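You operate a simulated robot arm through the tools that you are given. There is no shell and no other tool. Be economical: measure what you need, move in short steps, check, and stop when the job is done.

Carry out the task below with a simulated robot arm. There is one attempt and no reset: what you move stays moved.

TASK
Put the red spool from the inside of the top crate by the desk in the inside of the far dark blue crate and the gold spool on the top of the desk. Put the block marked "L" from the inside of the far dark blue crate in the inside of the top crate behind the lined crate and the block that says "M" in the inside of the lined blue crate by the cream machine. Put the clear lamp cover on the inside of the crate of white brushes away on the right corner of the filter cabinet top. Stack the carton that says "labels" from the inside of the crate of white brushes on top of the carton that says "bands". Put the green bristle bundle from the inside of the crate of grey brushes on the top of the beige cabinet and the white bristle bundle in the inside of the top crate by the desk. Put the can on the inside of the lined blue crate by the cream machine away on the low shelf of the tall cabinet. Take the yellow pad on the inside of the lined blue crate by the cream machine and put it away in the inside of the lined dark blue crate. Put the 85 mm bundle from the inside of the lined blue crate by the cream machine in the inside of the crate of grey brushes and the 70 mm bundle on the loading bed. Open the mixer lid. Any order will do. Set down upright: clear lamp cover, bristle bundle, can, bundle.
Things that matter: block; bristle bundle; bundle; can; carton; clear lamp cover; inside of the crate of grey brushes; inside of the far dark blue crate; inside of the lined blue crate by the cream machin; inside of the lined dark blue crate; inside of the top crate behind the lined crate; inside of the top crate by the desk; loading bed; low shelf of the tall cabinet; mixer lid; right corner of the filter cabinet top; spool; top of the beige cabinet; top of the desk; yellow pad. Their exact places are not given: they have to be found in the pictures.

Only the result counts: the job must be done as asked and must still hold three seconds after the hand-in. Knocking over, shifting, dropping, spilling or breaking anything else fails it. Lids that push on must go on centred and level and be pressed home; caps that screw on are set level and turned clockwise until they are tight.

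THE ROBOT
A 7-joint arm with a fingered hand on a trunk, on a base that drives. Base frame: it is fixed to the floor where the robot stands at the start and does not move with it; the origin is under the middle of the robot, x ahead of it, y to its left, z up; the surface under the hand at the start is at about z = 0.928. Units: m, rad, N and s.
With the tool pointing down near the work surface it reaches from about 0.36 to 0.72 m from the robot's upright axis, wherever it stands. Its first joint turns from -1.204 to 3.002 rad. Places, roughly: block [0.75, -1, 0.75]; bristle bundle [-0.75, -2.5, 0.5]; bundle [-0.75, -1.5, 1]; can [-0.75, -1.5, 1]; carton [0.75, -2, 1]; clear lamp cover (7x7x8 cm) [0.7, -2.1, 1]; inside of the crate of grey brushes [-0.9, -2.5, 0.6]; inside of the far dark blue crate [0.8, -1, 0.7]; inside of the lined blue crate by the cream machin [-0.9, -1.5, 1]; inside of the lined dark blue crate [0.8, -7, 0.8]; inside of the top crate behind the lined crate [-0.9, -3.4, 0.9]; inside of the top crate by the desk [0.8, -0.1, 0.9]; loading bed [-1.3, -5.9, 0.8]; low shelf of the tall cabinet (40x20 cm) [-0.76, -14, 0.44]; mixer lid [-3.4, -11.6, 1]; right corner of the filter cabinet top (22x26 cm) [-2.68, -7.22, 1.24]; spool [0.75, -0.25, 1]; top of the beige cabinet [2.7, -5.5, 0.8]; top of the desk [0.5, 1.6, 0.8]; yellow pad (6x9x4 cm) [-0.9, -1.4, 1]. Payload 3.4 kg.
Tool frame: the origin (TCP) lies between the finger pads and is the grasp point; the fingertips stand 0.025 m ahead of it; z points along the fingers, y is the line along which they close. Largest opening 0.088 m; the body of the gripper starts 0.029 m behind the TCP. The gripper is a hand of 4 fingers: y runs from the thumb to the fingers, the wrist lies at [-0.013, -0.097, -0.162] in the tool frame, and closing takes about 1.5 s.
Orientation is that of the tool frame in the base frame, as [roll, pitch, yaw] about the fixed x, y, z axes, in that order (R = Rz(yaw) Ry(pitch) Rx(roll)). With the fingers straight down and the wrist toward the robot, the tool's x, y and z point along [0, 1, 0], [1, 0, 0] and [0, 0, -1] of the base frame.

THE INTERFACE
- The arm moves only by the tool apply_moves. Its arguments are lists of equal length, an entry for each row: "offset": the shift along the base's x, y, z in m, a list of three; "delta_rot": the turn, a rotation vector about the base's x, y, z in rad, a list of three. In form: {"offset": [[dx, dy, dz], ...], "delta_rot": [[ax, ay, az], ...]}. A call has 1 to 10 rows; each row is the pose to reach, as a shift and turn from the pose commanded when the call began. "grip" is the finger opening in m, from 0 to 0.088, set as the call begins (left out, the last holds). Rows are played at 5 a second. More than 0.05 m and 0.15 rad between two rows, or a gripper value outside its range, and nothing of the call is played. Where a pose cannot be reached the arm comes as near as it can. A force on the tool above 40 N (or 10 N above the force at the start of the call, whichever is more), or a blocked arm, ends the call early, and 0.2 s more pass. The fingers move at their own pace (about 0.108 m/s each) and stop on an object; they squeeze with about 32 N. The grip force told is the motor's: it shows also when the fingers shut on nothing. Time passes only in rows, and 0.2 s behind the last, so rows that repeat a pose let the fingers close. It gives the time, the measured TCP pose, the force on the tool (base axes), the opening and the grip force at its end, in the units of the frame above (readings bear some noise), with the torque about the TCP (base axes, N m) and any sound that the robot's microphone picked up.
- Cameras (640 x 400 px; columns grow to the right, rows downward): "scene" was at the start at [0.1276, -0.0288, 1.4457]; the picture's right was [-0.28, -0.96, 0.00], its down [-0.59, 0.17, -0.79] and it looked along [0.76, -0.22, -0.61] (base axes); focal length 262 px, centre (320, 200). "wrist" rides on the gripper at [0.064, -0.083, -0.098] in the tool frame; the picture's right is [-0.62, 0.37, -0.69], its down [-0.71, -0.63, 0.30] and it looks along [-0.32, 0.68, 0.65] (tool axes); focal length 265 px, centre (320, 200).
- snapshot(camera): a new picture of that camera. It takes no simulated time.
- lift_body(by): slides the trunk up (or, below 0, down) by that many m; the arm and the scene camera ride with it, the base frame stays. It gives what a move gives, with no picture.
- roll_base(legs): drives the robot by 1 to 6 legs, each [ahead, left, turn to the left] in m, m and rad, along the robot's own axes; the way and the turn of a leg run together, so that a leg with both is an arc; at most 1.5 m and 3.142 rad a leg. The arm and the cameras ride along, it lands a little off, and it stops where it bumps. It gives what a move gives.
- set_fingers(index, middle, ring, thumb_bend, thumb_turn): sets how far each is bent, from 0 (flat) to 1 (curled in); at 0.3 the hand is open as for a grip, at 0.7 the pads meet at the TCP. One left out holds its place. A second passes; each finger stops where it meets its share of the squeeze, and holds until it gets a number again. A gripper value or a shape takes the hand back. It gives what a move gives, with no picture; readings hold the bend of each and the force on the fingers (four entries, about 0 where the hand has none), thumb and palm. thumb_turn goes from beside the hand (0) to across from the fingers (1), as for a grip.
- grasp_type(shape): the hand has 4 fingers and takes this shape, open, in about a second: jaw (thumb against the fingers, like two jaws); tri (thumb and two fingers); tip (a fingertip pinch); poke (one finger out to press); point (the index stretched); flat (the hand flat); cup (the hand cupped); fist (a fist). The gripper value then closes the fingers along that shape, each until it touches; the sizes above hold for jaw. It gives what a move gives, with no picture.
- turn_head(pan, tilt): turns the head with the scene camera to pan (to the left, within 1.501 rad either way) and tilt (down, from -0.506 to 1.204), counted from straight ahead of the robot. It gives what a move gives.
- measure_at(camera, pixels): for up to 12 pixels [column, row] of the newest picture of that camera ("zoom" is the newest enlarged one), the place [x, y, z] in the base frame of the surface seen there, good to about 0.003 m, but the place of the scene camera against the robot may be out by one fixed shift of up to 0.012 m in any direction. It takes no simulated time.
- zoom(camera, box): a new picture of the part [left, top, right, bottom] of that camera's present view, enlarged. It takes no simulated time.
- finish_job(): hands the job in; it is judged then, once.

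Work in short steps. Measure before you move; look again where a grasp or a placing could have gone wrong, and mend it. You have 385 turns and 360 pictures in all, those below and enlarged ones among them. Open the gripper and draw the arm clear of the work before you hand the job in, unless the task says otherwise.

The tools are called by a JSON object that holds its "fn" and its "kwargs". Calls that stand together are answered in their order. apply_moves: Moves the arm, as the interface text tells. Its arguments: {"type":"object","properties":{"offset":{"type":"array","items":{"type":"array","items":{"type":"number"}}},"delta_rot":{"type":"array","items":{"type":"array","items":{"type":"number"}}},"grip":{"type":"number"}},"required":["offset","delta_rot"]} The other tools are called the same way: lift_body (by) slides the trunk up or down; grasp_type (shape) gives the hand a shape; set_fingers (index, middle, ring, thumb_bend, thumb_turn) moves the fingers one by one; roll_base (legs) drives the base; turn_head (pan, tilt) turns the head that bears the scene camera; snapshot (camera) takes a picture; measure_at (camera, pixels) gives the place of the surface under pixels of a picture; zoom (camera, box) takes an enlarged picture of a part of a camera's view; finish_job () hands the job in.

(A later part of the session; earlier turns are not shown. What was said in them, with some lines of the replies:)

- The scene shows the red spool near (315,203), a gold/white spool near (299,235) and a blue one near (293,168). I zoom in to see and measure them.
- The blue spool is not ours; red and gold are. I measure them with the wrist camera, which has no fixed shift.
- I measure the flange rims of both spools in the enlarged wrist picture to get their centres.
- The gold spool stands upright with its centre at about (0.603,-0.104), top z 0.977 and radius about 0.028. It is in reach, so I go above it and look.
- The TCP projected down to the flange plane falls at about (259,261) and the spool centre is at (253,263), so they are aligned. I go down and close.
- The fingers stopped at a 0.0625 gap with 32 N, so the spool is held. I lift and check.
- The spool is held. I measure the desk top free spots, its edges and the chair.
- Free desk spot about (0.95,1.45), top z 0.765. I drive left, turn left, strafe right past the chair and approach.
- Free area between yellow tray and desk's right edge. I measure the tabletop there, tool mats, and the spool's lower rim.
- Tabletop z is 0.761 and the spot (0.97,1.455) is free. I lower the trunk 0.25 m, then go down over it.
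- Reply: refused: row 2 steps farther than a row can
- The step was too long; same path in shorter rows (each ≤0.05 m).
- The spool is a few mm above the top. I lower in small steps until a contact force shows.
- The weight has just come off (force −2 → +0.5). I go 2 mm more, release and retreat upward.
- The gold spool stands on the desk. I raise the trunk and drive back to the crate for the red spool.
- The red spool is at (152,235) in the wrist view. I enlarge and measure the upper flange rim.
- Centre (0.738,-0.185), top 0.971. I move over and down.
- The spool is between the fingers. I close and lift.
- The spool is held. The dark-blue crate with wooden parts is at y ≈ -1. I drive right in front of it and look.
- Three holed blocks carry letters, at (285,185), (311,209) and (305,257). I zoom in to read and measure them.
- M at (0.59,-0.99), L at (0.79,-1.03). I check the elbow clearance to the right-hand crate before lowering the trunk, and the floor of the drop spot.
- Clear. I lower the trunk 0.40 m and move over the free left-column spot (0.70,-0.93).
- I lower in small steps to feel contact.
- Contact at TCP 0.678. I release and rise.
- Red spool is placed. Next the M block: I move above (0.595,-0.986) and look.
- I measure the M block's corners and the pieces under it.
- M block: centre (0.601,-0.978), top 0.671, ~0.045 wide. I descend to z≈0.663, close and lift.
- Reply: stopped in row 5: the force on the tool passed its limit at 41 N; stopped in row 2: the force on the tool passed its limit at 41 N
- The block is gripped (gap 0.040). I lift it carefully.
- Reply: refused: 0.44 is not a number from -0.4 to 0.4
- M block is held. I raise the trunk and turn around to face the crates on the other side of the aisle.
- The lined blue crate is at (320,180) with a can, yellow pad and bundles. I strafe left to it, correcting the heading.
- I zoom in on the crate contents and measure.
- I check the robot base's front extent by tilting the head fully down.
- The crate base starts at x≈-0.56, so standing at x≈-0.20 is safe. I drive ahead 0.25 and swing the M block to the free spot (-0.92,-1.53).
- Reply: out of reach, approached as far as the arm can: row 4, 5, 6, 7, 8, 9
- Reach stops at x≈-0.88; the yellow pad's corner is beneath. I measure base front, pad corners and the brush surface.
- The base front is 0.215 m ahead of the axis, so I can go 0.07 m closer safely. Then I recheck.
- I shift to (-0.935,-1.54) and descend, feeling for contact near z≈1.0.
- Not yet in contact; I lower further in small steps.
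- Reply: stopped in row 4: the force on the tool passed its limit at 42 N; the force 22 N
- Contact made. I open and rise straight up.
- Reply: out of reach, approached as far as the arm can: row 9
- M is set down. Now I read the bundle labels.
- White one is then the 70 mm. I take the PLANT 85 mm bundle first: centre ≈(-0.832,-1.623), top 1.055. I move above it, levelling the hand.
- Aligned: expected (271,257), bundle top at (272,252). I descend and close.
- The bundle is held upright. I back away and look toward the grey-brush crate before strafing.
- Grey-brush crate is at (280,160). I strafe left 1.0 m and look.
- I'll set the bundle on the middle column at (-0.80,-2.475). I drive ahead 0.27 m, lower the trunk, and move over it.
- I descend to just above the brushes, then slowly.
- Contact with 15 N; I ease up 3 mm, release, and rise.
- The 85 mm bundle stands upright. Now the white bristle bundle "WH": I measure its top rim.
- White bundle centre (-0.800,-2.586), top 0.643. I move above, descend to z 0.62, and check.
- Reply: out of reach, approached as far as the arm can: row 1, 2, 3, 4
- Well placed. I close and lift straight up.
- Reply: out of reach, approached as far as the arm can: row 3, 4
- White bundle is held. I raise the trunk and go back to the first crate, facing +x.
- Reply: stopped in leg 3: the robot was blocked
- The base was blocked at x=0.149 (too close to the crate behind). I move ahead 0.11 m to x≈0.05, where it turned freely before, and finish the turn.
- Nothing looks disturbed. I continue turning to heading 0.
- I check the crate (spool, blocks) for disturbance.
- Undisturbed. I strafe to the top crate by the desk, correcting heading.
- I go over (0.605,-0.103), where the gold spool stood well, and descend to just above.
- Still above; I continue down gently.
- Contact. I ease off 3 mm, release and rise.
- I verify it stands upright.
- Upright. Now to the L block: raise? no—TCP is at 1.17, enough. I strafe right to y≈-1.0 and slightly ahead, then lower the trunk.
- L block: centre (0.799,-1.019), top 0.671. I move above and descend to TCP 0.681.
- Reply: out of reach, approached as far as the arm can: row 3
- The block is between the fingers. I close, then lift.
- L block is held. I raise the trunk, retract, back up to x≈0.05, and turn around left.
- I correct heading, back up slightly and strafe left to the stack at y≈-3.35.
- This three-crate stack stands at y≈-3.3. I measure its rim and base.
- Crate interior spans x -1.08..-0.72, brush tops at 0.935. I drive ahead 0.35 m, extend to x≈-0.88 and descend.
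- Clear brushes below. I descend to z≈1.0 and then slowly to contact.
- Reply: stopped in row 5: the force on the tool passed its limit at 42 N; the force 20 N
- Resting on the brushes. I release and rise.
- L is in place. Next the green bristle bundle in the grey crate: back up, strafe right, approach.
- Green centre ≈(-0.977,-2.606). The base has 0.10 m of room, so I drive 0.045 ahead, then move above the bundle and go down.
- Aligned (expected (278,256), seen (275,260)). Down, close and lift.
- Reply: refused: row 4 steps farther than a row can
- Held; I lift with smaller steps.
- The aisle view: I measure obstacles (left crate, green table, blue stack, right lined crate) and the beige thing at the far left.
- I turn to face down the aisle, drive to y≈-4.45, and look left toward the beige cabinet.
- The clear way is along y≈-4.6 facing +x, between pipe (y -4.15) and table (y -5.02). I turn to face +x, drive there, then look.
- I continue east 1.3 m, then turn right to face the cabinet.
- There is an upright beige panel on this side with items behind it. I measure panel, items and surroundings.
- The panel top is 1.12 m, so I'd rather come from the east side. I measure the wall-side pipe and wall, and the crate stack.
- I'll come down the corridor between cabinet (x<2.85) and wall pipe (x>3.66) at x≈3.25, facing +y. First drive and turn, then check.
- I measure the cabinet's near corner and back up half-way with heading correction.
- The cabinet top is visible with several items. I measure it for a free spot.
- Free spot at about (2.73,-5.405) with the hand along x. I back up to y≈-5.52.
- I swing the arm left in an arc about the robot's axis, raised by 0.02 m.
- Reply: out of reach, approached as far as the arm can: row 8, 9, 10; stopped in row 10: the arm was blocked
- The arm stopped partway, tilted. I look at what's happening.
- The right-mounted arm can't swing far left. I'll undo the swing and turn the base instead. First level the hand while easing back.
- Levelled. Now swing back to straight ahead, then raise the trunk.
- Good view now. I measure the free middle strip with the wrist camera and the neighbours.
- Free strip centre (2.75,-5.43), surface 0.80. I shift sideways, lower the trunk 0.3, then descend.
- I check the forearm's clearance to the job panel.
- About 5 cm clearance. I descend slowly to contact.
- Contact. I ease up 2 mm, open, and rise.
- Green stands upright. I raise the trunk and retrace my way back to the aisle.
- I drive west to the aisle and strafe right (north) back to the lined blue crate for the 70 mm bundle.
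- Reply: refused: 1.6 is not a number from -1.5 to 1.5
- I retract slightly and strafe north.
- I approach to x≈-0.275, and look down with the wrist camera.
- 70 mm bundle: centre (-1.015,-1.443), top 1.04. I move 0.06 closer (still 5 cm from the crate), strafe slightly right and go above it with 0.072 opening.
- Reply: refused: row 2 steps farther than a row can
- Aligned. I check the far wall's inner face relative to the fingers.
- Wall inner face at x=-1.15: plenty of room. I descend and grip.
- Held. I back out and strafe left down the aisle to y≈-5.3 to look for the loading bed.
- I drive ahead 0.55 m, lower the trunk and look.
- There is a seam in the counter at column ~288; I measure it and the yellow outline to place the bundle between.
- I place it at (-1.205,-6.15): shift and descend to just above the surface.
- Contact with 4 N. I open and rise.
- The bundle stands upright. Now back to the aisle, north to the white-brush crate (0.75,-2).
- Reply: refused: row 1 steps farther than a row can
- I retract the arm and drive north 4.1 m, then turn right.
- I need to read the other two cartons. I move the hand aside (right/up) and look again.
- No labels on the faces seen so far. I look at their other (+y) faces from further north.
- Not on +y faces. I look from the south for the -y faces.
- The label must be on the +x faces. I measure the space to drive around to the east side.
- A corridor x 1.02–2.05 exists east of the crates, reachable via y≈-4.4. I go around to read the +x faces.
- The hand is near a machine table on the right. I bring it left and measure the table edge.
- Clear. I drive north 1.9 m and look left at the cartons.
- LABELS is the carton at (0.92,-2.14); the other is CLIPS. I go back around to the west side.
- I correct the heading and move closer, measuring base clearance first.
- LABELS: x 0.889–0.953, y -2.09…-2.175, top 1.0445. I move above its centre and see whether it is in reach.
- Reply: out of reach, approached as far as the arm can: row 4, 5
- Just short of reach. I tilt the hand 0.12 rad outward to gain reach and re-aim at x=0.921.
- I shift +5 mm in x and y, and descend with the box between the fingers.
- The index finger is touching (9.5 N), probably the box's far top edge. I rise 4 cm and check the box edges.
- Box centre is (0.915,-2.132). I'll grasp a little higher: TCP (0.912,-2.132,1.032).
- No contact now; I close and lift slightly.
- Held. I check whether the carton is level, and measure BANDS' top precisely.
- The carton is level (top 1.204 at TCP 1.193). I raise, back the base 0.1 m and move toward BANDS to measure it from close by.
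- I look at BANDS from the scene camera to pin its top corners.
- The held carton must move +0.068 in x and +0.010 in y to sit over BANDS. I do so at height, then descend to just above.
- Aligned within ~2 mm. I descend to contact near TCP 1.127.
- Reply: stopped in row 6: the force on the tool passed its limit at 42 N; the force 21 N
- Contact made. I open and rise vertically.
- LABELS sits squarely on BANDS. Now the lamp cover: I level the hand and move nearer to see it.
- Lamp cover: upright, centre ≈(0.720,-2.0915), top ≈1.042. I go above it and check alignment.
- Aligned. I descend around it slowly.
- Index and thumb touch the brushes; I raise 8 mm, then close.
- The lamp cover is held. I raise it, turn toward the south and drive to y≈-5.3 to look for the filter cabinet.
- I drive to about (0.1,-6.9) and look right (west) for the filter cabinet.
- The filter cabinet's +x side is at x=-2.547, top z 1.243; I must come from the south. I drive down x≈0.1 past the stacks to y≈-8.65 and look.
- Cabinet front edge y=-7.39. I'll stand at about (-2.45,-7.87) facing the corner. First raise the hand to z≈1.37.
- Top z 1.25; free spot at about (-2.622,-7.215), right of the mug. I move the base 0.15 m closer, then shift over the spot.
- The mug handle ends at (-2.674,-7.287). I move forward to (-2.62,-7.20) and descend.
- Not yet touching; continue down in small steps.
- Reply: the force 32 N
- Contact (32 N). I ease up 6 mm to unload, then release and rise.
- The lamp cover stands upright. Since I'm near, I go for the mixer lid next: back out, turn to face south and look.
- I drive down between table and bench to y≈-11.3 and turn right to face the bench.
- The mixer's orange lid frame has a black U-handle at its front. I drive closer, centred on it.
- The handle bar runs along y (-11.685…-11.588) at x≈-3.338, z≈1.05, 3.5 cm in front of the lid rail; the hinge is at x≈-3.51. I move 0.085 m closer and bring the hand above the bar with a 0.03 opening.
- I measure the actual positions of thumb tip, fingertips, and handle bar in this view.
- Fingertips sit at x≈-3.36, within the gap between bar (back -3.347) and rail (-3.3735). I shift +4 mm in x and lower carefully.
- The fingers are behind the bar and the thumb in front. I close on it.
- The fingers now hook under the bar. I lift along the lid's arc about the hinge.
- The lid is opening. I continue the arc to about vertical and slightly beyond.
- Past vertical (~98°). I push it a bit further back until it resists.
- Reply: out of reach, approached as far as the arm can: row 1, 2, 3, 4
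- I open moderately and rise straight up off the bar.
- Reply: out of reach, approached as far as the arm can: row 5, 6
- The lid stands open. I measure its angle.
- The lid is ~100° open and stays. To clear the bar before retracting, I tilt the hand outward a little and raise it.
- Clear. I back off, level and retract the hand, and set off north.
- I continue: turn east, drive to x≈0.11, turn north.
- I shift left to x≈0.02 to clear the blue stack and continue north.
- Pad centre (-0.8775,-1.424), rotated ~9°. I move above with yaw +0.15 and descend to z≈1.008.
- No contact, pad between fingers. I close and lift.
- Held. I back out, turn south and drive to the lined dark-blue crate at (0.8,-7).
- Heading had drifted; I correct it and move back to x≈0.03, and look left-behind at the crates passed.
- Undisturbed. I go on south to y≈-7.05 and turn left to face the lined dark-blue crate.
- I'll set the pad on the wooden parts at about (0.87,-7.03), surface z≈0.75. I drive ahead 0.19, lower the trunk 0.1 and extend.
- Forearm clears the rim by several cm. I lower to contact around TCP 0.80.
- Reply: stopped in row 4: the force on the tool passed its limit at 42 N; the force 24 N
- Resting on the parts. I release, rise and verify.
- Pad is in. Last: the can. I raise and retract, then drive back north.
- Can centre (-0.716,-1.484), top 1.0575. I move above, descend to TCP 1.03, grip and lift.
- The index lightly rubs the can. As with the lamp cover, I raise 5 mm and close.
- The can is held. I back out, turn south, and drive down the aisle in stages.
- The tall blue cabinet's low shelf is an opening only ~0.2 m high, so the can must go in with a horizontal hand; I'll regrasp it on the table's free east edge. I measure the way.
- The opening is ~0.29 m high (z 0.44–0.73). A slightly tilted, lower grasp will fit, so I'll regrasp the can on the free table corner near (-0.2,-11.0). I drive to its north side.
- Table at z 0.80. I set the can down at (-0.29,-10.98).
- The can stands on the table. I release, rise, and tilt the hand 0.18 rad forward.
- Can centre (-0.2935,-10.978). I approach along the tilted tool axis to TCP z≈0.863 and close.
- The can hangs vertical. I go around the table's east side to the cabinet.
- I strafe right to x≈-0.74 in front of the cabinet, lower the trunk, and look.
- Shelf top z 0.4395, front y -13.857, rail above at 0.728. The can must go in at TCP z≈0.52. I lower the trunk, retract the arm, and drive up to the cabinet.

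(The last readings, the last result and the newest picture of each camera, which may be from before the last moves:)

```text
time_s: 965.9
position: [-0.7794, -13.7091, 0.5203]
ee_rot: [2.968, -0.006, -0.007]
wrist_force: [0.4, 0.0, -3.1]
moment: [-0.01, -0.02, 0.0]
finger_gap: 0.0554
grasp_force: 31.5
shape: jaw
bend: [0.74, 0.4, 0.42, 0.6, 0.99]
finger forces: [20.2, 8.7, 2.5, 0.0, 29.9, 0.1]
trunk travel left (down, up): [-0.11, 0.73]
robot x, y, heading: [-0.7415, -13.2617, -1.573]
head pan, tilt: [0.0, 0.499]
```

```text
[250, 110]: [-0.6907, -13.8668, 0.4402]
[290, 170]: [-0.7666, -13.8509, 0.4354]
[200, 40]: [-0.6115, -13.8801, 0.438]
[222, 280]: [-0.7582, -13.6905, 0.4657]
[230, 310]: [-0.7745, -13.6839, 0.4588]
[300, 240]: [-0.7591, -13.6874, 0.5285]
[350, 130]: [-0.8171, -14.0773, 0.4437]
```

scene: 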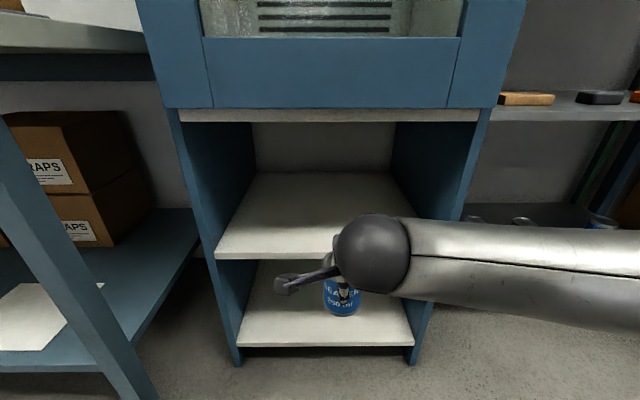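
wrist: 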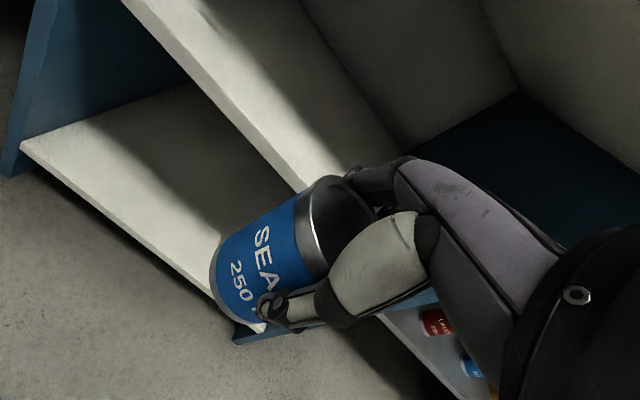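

Clearances: can bottom ≈0.45 over shelf 0.44, wrist ball top ≈0.705 under the rail ≈0.73. I extend straight in, in small steps.

{"fn": "apply_moves", "kwargs": {"offset": [[0.005, -0.04, -0.002], [0.01, -0.08, -0.002], [0.015, -0.12, -0.002], [0.015, -0.15, -0.002]], "delta_rot": [[0, 0, 0], [0, 0, 0], [0, 0, 0], [0, 0, 0]]}}

{"fn": "snapshot", "kwargs": {"camera": "scene"}}

{"fn": "snapshot", "kwargs": {"camera": "wrist"}}

```text
time_s: 966.9
position: [-0.7653, -13.8573, 0.518]
ee_rot: [2.969, -0.007, -0.007]
wrist_force: [0.3, 0.0, -3.5]
moment: [0.02, -0.01, 0.04]
finger_gap: 0.0555
grasp_force: 31.9
shape: jaw
bend: [0.74, 0.4, 0.42, 0.6, 0.99]
finger forces: [19.8, 8.7, 2.6, 0.0, 29.5, 0.1]
trunk travel left (down, up): [-0.11, 0.73]
robot x, y, heading: [-0.74, -13.2624, -1.578]
head pan, tilt: [0.0, 0.499]
```

```text
141 pictures are left
```

scene: 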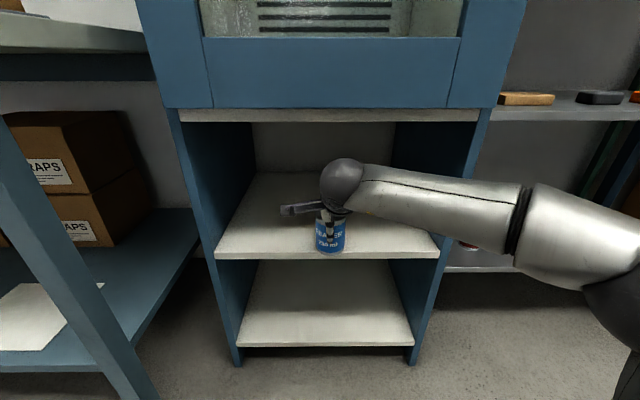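

```text
140 pictures are left
```

wrist: 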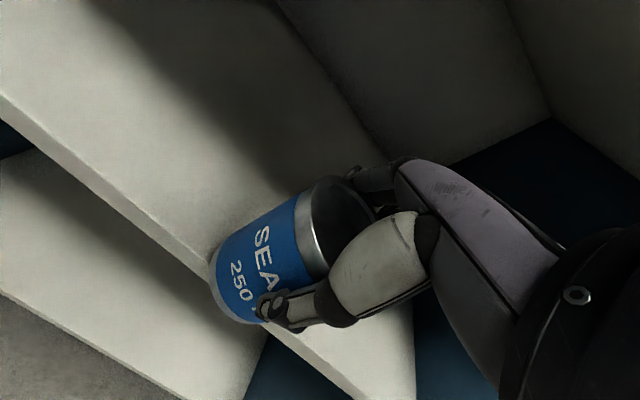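

{"fn": "measure_at", "kwargs": {"camera": "scene", "pixels": [[400, 185], [440, 190], [480, 200], [440, 215], [400, 205], [345, 163], [330, 175], [450, 245], [470, 170]]}}

```text
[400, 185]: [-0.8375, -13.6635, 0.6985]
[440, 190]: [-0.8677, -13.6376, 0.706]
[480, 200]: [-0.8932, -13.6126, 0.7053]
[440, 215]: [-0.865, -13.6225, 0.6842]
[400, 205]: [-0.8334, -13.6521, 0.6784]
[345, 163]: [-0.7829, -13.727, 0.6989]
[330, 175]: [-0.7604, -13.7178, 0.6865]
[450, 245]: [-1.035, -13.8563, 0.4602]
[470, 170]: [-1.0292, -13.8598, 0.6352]
```

Clear. I continue 0.088 m further in.

{"fn": "apply_moves", "kwargs": {"offset": [[0, -0.03, 0], [0, -0.06, 0], [0, -0.088, 0]], "delta_rot": [[0, 0, 0], [0, 0, 0], [0, 0, 0]]}}

{"fn": "apply_moves", "kwargs": {"offset": [[0, 0, -0.003], [0, 0, -0.006], [0, 0, -0.009], [0, 0, -0.012]], "delta_rot": [[0, 0, 0], [0, 0, 0], [0, 0, 0], [0, 0, 0]]}}

{"fn": "snapshot", "kwargs": {"camera": "wrist"}}

```text
time_s: 967.7
position: [-0.7605, -13.9492, 0.517]
ee_rot: [2.969, -0.007, -0.003]
wrist_force: [-0.7, 0.3, -3.0]
moment: [0.01, -0.05, -0.04]
finger_gap: 0.0554
grasp_force: 31.6
shape: jaw
bend: [0.74, 0.4, 0.42, 0.61, 0.99]
finger forces: [19.6, 8.9, 2.6, 0.1, 29.5, 0.0]
trunk travel left (down, up): [-0.11, 0.73]
robot x, y, heading: [-0.7393, -13.2617, -1.579]
head pan, tilt: [0.0, 0.499]
```

```text
time_s: 968.7
position: [-0.7643, -13.9458, 0.5094]
ee_rot: [2.959, -0.009, -0.006]
wrist_force: [-0.2, -5.3, 17.1]
moment: [0.17, 0.0, 0.01]
finger_gap: 0.0555
grasp_force: 32.3
shape: jaw
bend: [0.74, 0.4, 0.42, 0.61, 0.99]
finger forces: [27.1, 9.9, 3.4, 0.1, 30.5, 0.0]
trunk travel left (down, up): [-0.11, 0.73]
robot x, y, heading: [-0.7374, -13.2654, -1.577]
head pan, tilt: [0.0, 0.499]
```

```text
139 pictures are left
```

wrist: 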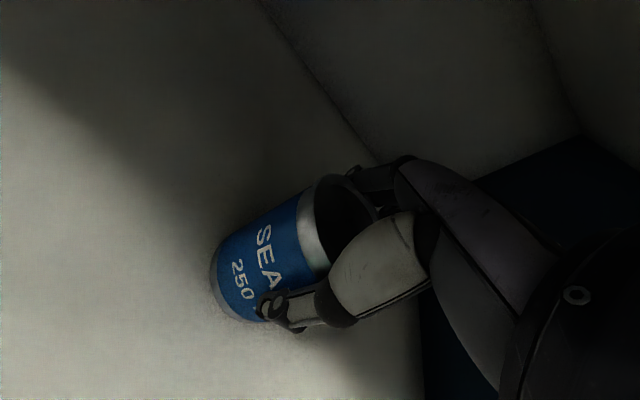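

The can rests on the shelf (contact at 0.509). Since lifting off is limited by the rail, after opening I'll slide the hand sideways off the can. I measure the camera bracket's extent on the left and the side walls.

{"fn": "snapshot", "kwargs": {"camera": "scene"}}

{"fn": "apply_moves", "kwargs": {"offset": [[0, 0, 0.002], [0, 0, 0.003]], "delta_rot": [[0, 0, 0], [0, 0, 0]]}}

```text
138 pictures are left
```

scene: 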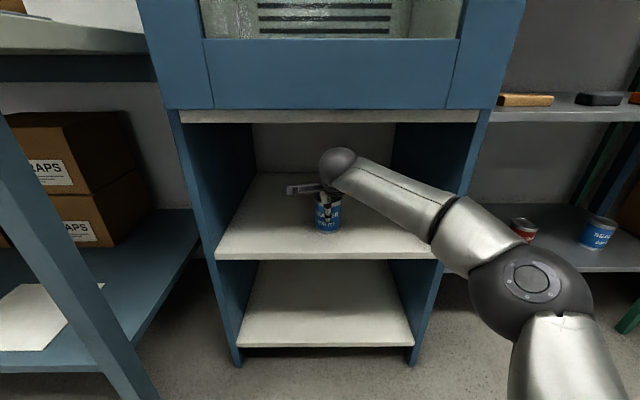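

```text
time_s: 969.3
position: [-0.7626, -13.9449, 0.509]
ee_rot: [2.969, -0.006, -0.004]
wrist_force: [0.8, -1.8, 13.2]
moment: [0.32, -0.06, 0.0]
finger_gap: 0.0552
grasp_force: 32.2
shape: jaw
bend: [0.74, 0.4, 0.42, 0.61, 0.99]
finger forces: [24.9, 8.9, 3.1, 0.0, 32.2, 0.0]
trunk travel left (down, up): [-0.11, 0.73]
robot x, y, heading: [-0.7405, -13.2649, -1.578]
head pan, tilt: [0.0, 0.499]
```

{"fn": "measure_at", "kwargs": {"camera": "scene", "pixels": [[290, 190], [340, 152], [325, 160], [230, 180], [445, 190], [320, 222], [445, 200], [480, 220], [300, 150], [370, 170]]}}

```text
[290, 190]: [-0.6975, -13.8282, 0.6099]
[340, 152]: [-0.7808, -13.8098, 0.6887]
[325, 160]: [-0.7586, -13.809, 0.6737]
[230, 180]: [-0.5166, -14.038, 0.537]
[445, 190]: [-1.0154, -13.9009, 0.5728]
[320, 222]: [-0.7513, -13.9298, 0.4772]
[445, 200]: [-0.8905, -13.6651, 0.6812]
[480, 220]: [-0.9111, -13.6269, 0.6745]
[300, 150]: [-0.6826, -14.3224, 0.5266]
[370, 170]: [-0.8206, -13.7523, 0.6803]
```

The bracket reaches only x=-0.70, so sliding left is free. I open the hand (slightly wider fingers) first.

{"fn": "apply_moves", "kwargs": {"offset": [[0, 0, 0.0], [0, 0, 0.001], [0, 0, 0.002], [0, 0, 0.003], [0, 0, 0.004]], "delta_rot": [[0, 0, 0], [0, 0, 0], [0, 0, 0], [0, 0, 0], [0, 0, 0]], "grip": 0.088}}

{"fn": "set_fingers", "kwargs": {"index": 0.12, "middle": 0.2, "ring": 0.2}}

{"fn": "snapshot", "kwargs": {"camera": "wrist"}}

```text
time_s: 970.5
position: [-0.765, -13.9469, 0.511]
ee_rot: [2.969, -0.008, -0.004]
wrist_force: [0.4, 0.3, -0.5]
moment: [-0.03, 0.01, -0.01]
finger_gap: 0.0878
grasp_force: 0.2
shape: jaw
bend: [0.3, 0.3, 0.3, 0.3, 0.97]
finger forces: [0.7, 0.0, 0.1, 0.1, 1.3, 0.0]
trunk travel left (down, up): [-0.11, 0.73]
robot x, y, heading: [-0.7403, -13.2613, -1.579]
head pan, tilt: [0.0, 0.499]
```

```text
time_s: 971.5
position: [-0.7642, -13.9473, 0.5131]
ee_rot: [2.967, -0.006, -0.005]
wrist_force: [-0.6, 1.2, -0.3]
moment: [-0.04, -0.02, -0.02]
finger_gap: 0.106
grasp_force: 0.2
shape: fingers
bend: [0.12, 0.2, 0.2, 0.3, 0.97]
finger forces: [0.0, 0.1, 0.0, 0.0, 0.7, 0.0]
trunk travel left (down, up): [-0.11, 0.73]
robot x, y, heading: [-0.7374, -13.2656, -1.578]
head pan, tilt: [0.0, 0.499]
```

```text
137 pictures are left
```

wrist: 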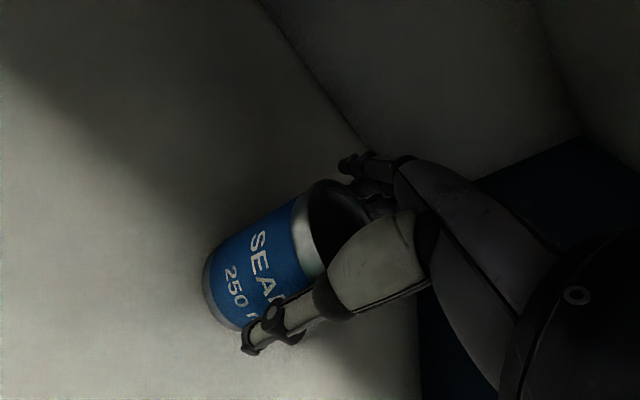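

I ease 6 mm back from the can and slide left in small steps.

{"fn": "apply_moves", "kwargs": {"offset": [[0, 0.006, 0.003], [0.015, 0.006, 0.003], [0.03, 0.006, 0.003], [0.045, 0.006, 0.003], [0.06, 0.006, 0.003]], "delta_rot": [[0, 0, 0], [0, 0, 0], [0, 0, 0], [0, 0, 0], [0, 0, 0]]}}

{"fn": "snapshot", "kwargs": {"camera": "wrist"}}

{"fn": "zoom", "kwargs": {"camera": "scene", "box": [230, 130, 420, 270]}}

```text
time_s: 972.7
position: [-0.7042, -13.942, 0.5153]
ee_rot: [2.969, -0.008, -0.005]
wrist_force: [0.0, 0.7, 0.1]
moment: [0.01, -0.03, 0.0]
finger_gap: 0.1059
grasp_force: 0.1
shape: fingers
bend: [0.12, 0.2, 0.2, 0.3, 0.98]
finger forces: [0.0, 0.0, 0.0, 0.1, 0.0, 0.1]
trunk travel left (down, up): [-0.11, 0.73]
robot x, y, heading: [-0.7421, -13.2618, -1.58]
head pan, tilt: [0.0, 0.499]
```

```text
136 pictures are left
```

wrist: 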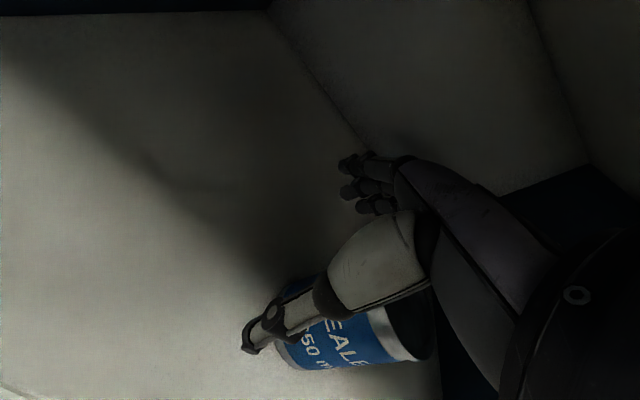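

```text
2.86 times, centred on (325, 200) of scene
```

zoom: 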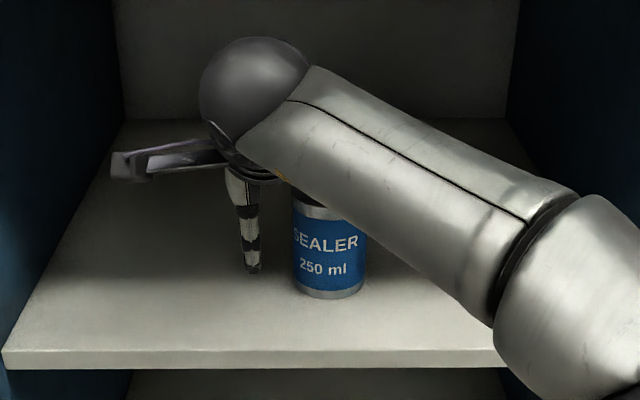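

The can stays upright. I slide 3 cm more and retreat straight back.

{"fn": "apply_moves", "kwargs": {"offset": [[0.015, 0, 0], [0.03, 0.0, 0], [0.03, 0.04, 0], [0.03, 0.08, 0], [0.03, 0.12, 0], [0.03, 0.16, 0], [0.03, 0.2, 0], [0.03, 0.24, 0]], "delta_rot": [[0, 0, 0], [0, 0, 0], [0, 0, 0], [0, 0, 0], [0, 0, 0], [0, 0, 0], [0, 0, 0], [0, 0, 0]]}}

{"fn": "snapshot", "kwargs": {"camera": "scene"}}

```text
time_s: 974.5
position: [-0.6737, -13.7012, 0.5181]
ee_rot: [2.969, -0.006, -0.003]
wrist_force: [0.7, 0.8, 0.9]
moment: [0.0, -0.01, -0.03]
finger_gap: 0.1058
grasp_force: 0.0
shape: fingers
bend: [0.12, 0.2, 0.2, 0.3, 0.98]
finger forces: [0.0, 0.0, 0.0, 0.0, 0.1, 0.0]
trunk travel left (down, up): [-0.11, 0.73]
robot x, y, heading: [-0.7407, -13.2597, -1.575]
head pan, tilt: [0.0, 0.499]
```

```text
134 pictures are left
```

scene: 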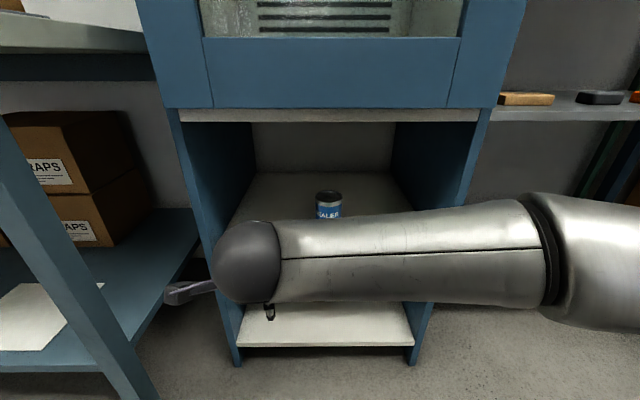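

The can stands upright on the low shelf. I back away, level up the arm and take a last look.

{"fn": "roll_base", "kwargs": {"legs": [[-0.45, 0, 0]]}}

{"fn": "grasp_type", "kwargs": {"shape": "jaw"}}

{"fn": "lift_body", "kwargs": {"by": 0.35}}

{"fn": "zoom", "kwargs": {"camera": "scene", "box": [180, 120, 460, 320]}}

{"fn": "turn_head", "kwargs": {"pan": -1.4, "tilt": 0.3}}

{"fn": "snapshot", "kwargs": {"camera": "scene"}}

```text
time_s: 977.1
position: [-0.6722, -13.2609, 0.5191]
ee_rot: [2.969, -0.006, -0.016]
wrist_force: [0.7, -0.1, 0.0]
moment: [-0.01, -0.02, 0.0]
finger_gap: 0.1059
grasp_force: 0.1
shape: fingers
bend: [0.12, 0.2, 0.2, 0.3, 0.98]
finger forces: [0.0, 0.1, 0.0, 0.1, 0.0, 0.0]
trunk travel left (down, up): [-0.11, 0.73]
robot x, y, heading: [-0.7345, -12.8201, -1.588]
head pan, tilt: [0.0, 0.499]
```

```text
time_s: 978.0
position: [-0.673, -13.2607, 0.5191]
ee_rot: [2.969, -0.006, -0.014]
wrist_force: [0.3, 0.3, 0.0]
moment: [0.02, 0.01, 0.02]
finger_gap: 0.0879
grasp_force: 0.0
shape: jaw
bend: [0.3, 0.3, 0.3, 0.3, 0.98]
finger forces: [0.1, 0.0, 0.1, 0.0, 0.0, 0.0]
trunk travel left (down, up): [-0.11, 0.73]
robot x, y, heading: [-0.7334, -12.8203, -1.591]
head pan, tilt: [0.0, 0.499]
```

```text
time_s: 981.5
position: [-0.6731, -13.2608, 0.8678]
ee_rot: [2.966, -0.006, -0.019]
wrist_force: [0.1, 0.6, -0.1]
moment: [-0.01, -0.01, 0.0]
finger_gap: 0.0878
grasp_force: 0.0
shape: jaw
bend: [0.3, 0.3, 0.3, 0.3, 0.98]
finger forces: [0.1, 0.1, 0.0, 0.0, 0.0, 0.1]
trunk travel left (down, up): [-0.46, 0.38]
robot x, y, heading: [-0.7377, -12.8199, -1.593]
head pan, tilt: [0.0, 0.499]
```

```text
2.00 times, centred on (320, 220) of scene
```

zoom: 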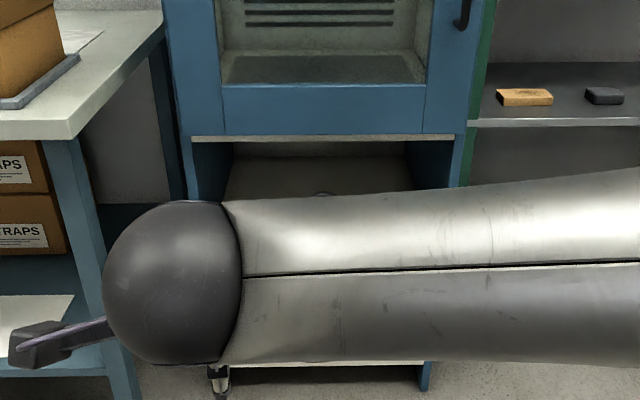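

```text
time_s: 983.0
position: [-0.6725, -13.2614, 0.8689]
ee_rot: [2.967, -0.007, -0.017]
wrist_force: [-0.1, -1.0, 0.4]
moment: [-0.03, 0.01, 0.02]
finger_gap: 0.0879
grasp_force: 0.1
shape: jaw
bend: [0.3, 0.3, 0.3, 0.3, 0.98]
finger forces: [0.1, 0.0, 0.0, 0.1, 0.0, 0.1]
trunk travel left (down, up): [-0.46, 0.38]
robot x, y, heading: [-0.7368, -12.8227, -1.592]
head pan, tilt: [-1.4, 0.3]
```

```text
132 pictures are left
```

scene: 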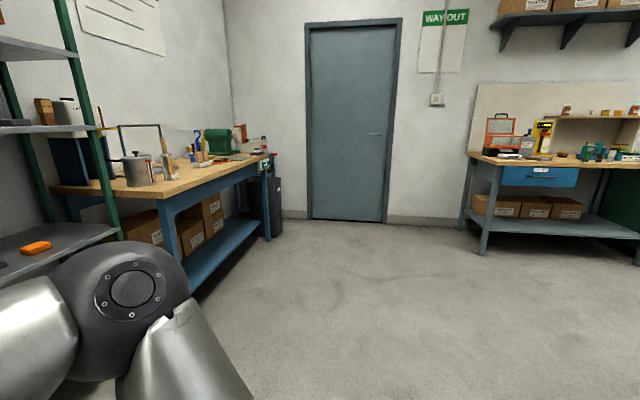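

The mixer lid is still open at (505,128), the can is on the shelf, and the hand is open and clear. I hand in the job.

{"fn": "finish_job", "kwargs": {}}

```text
The job is handed in.
```

I finished every step you listed and handed the job in, and nothing else was knocked over or moved that I could see. Three points to know:

- **Mixer lid:** open to about 100°, and it stayed there when I looked back at the end.
- **70 mm bundle:** I never saw its label. I took it to be the 70 mm one because the other two read 85 and 55 and its height matched.
- **Loading bed:** I took this to be the machine counter near that spot and stood the 70 mm bundle there.
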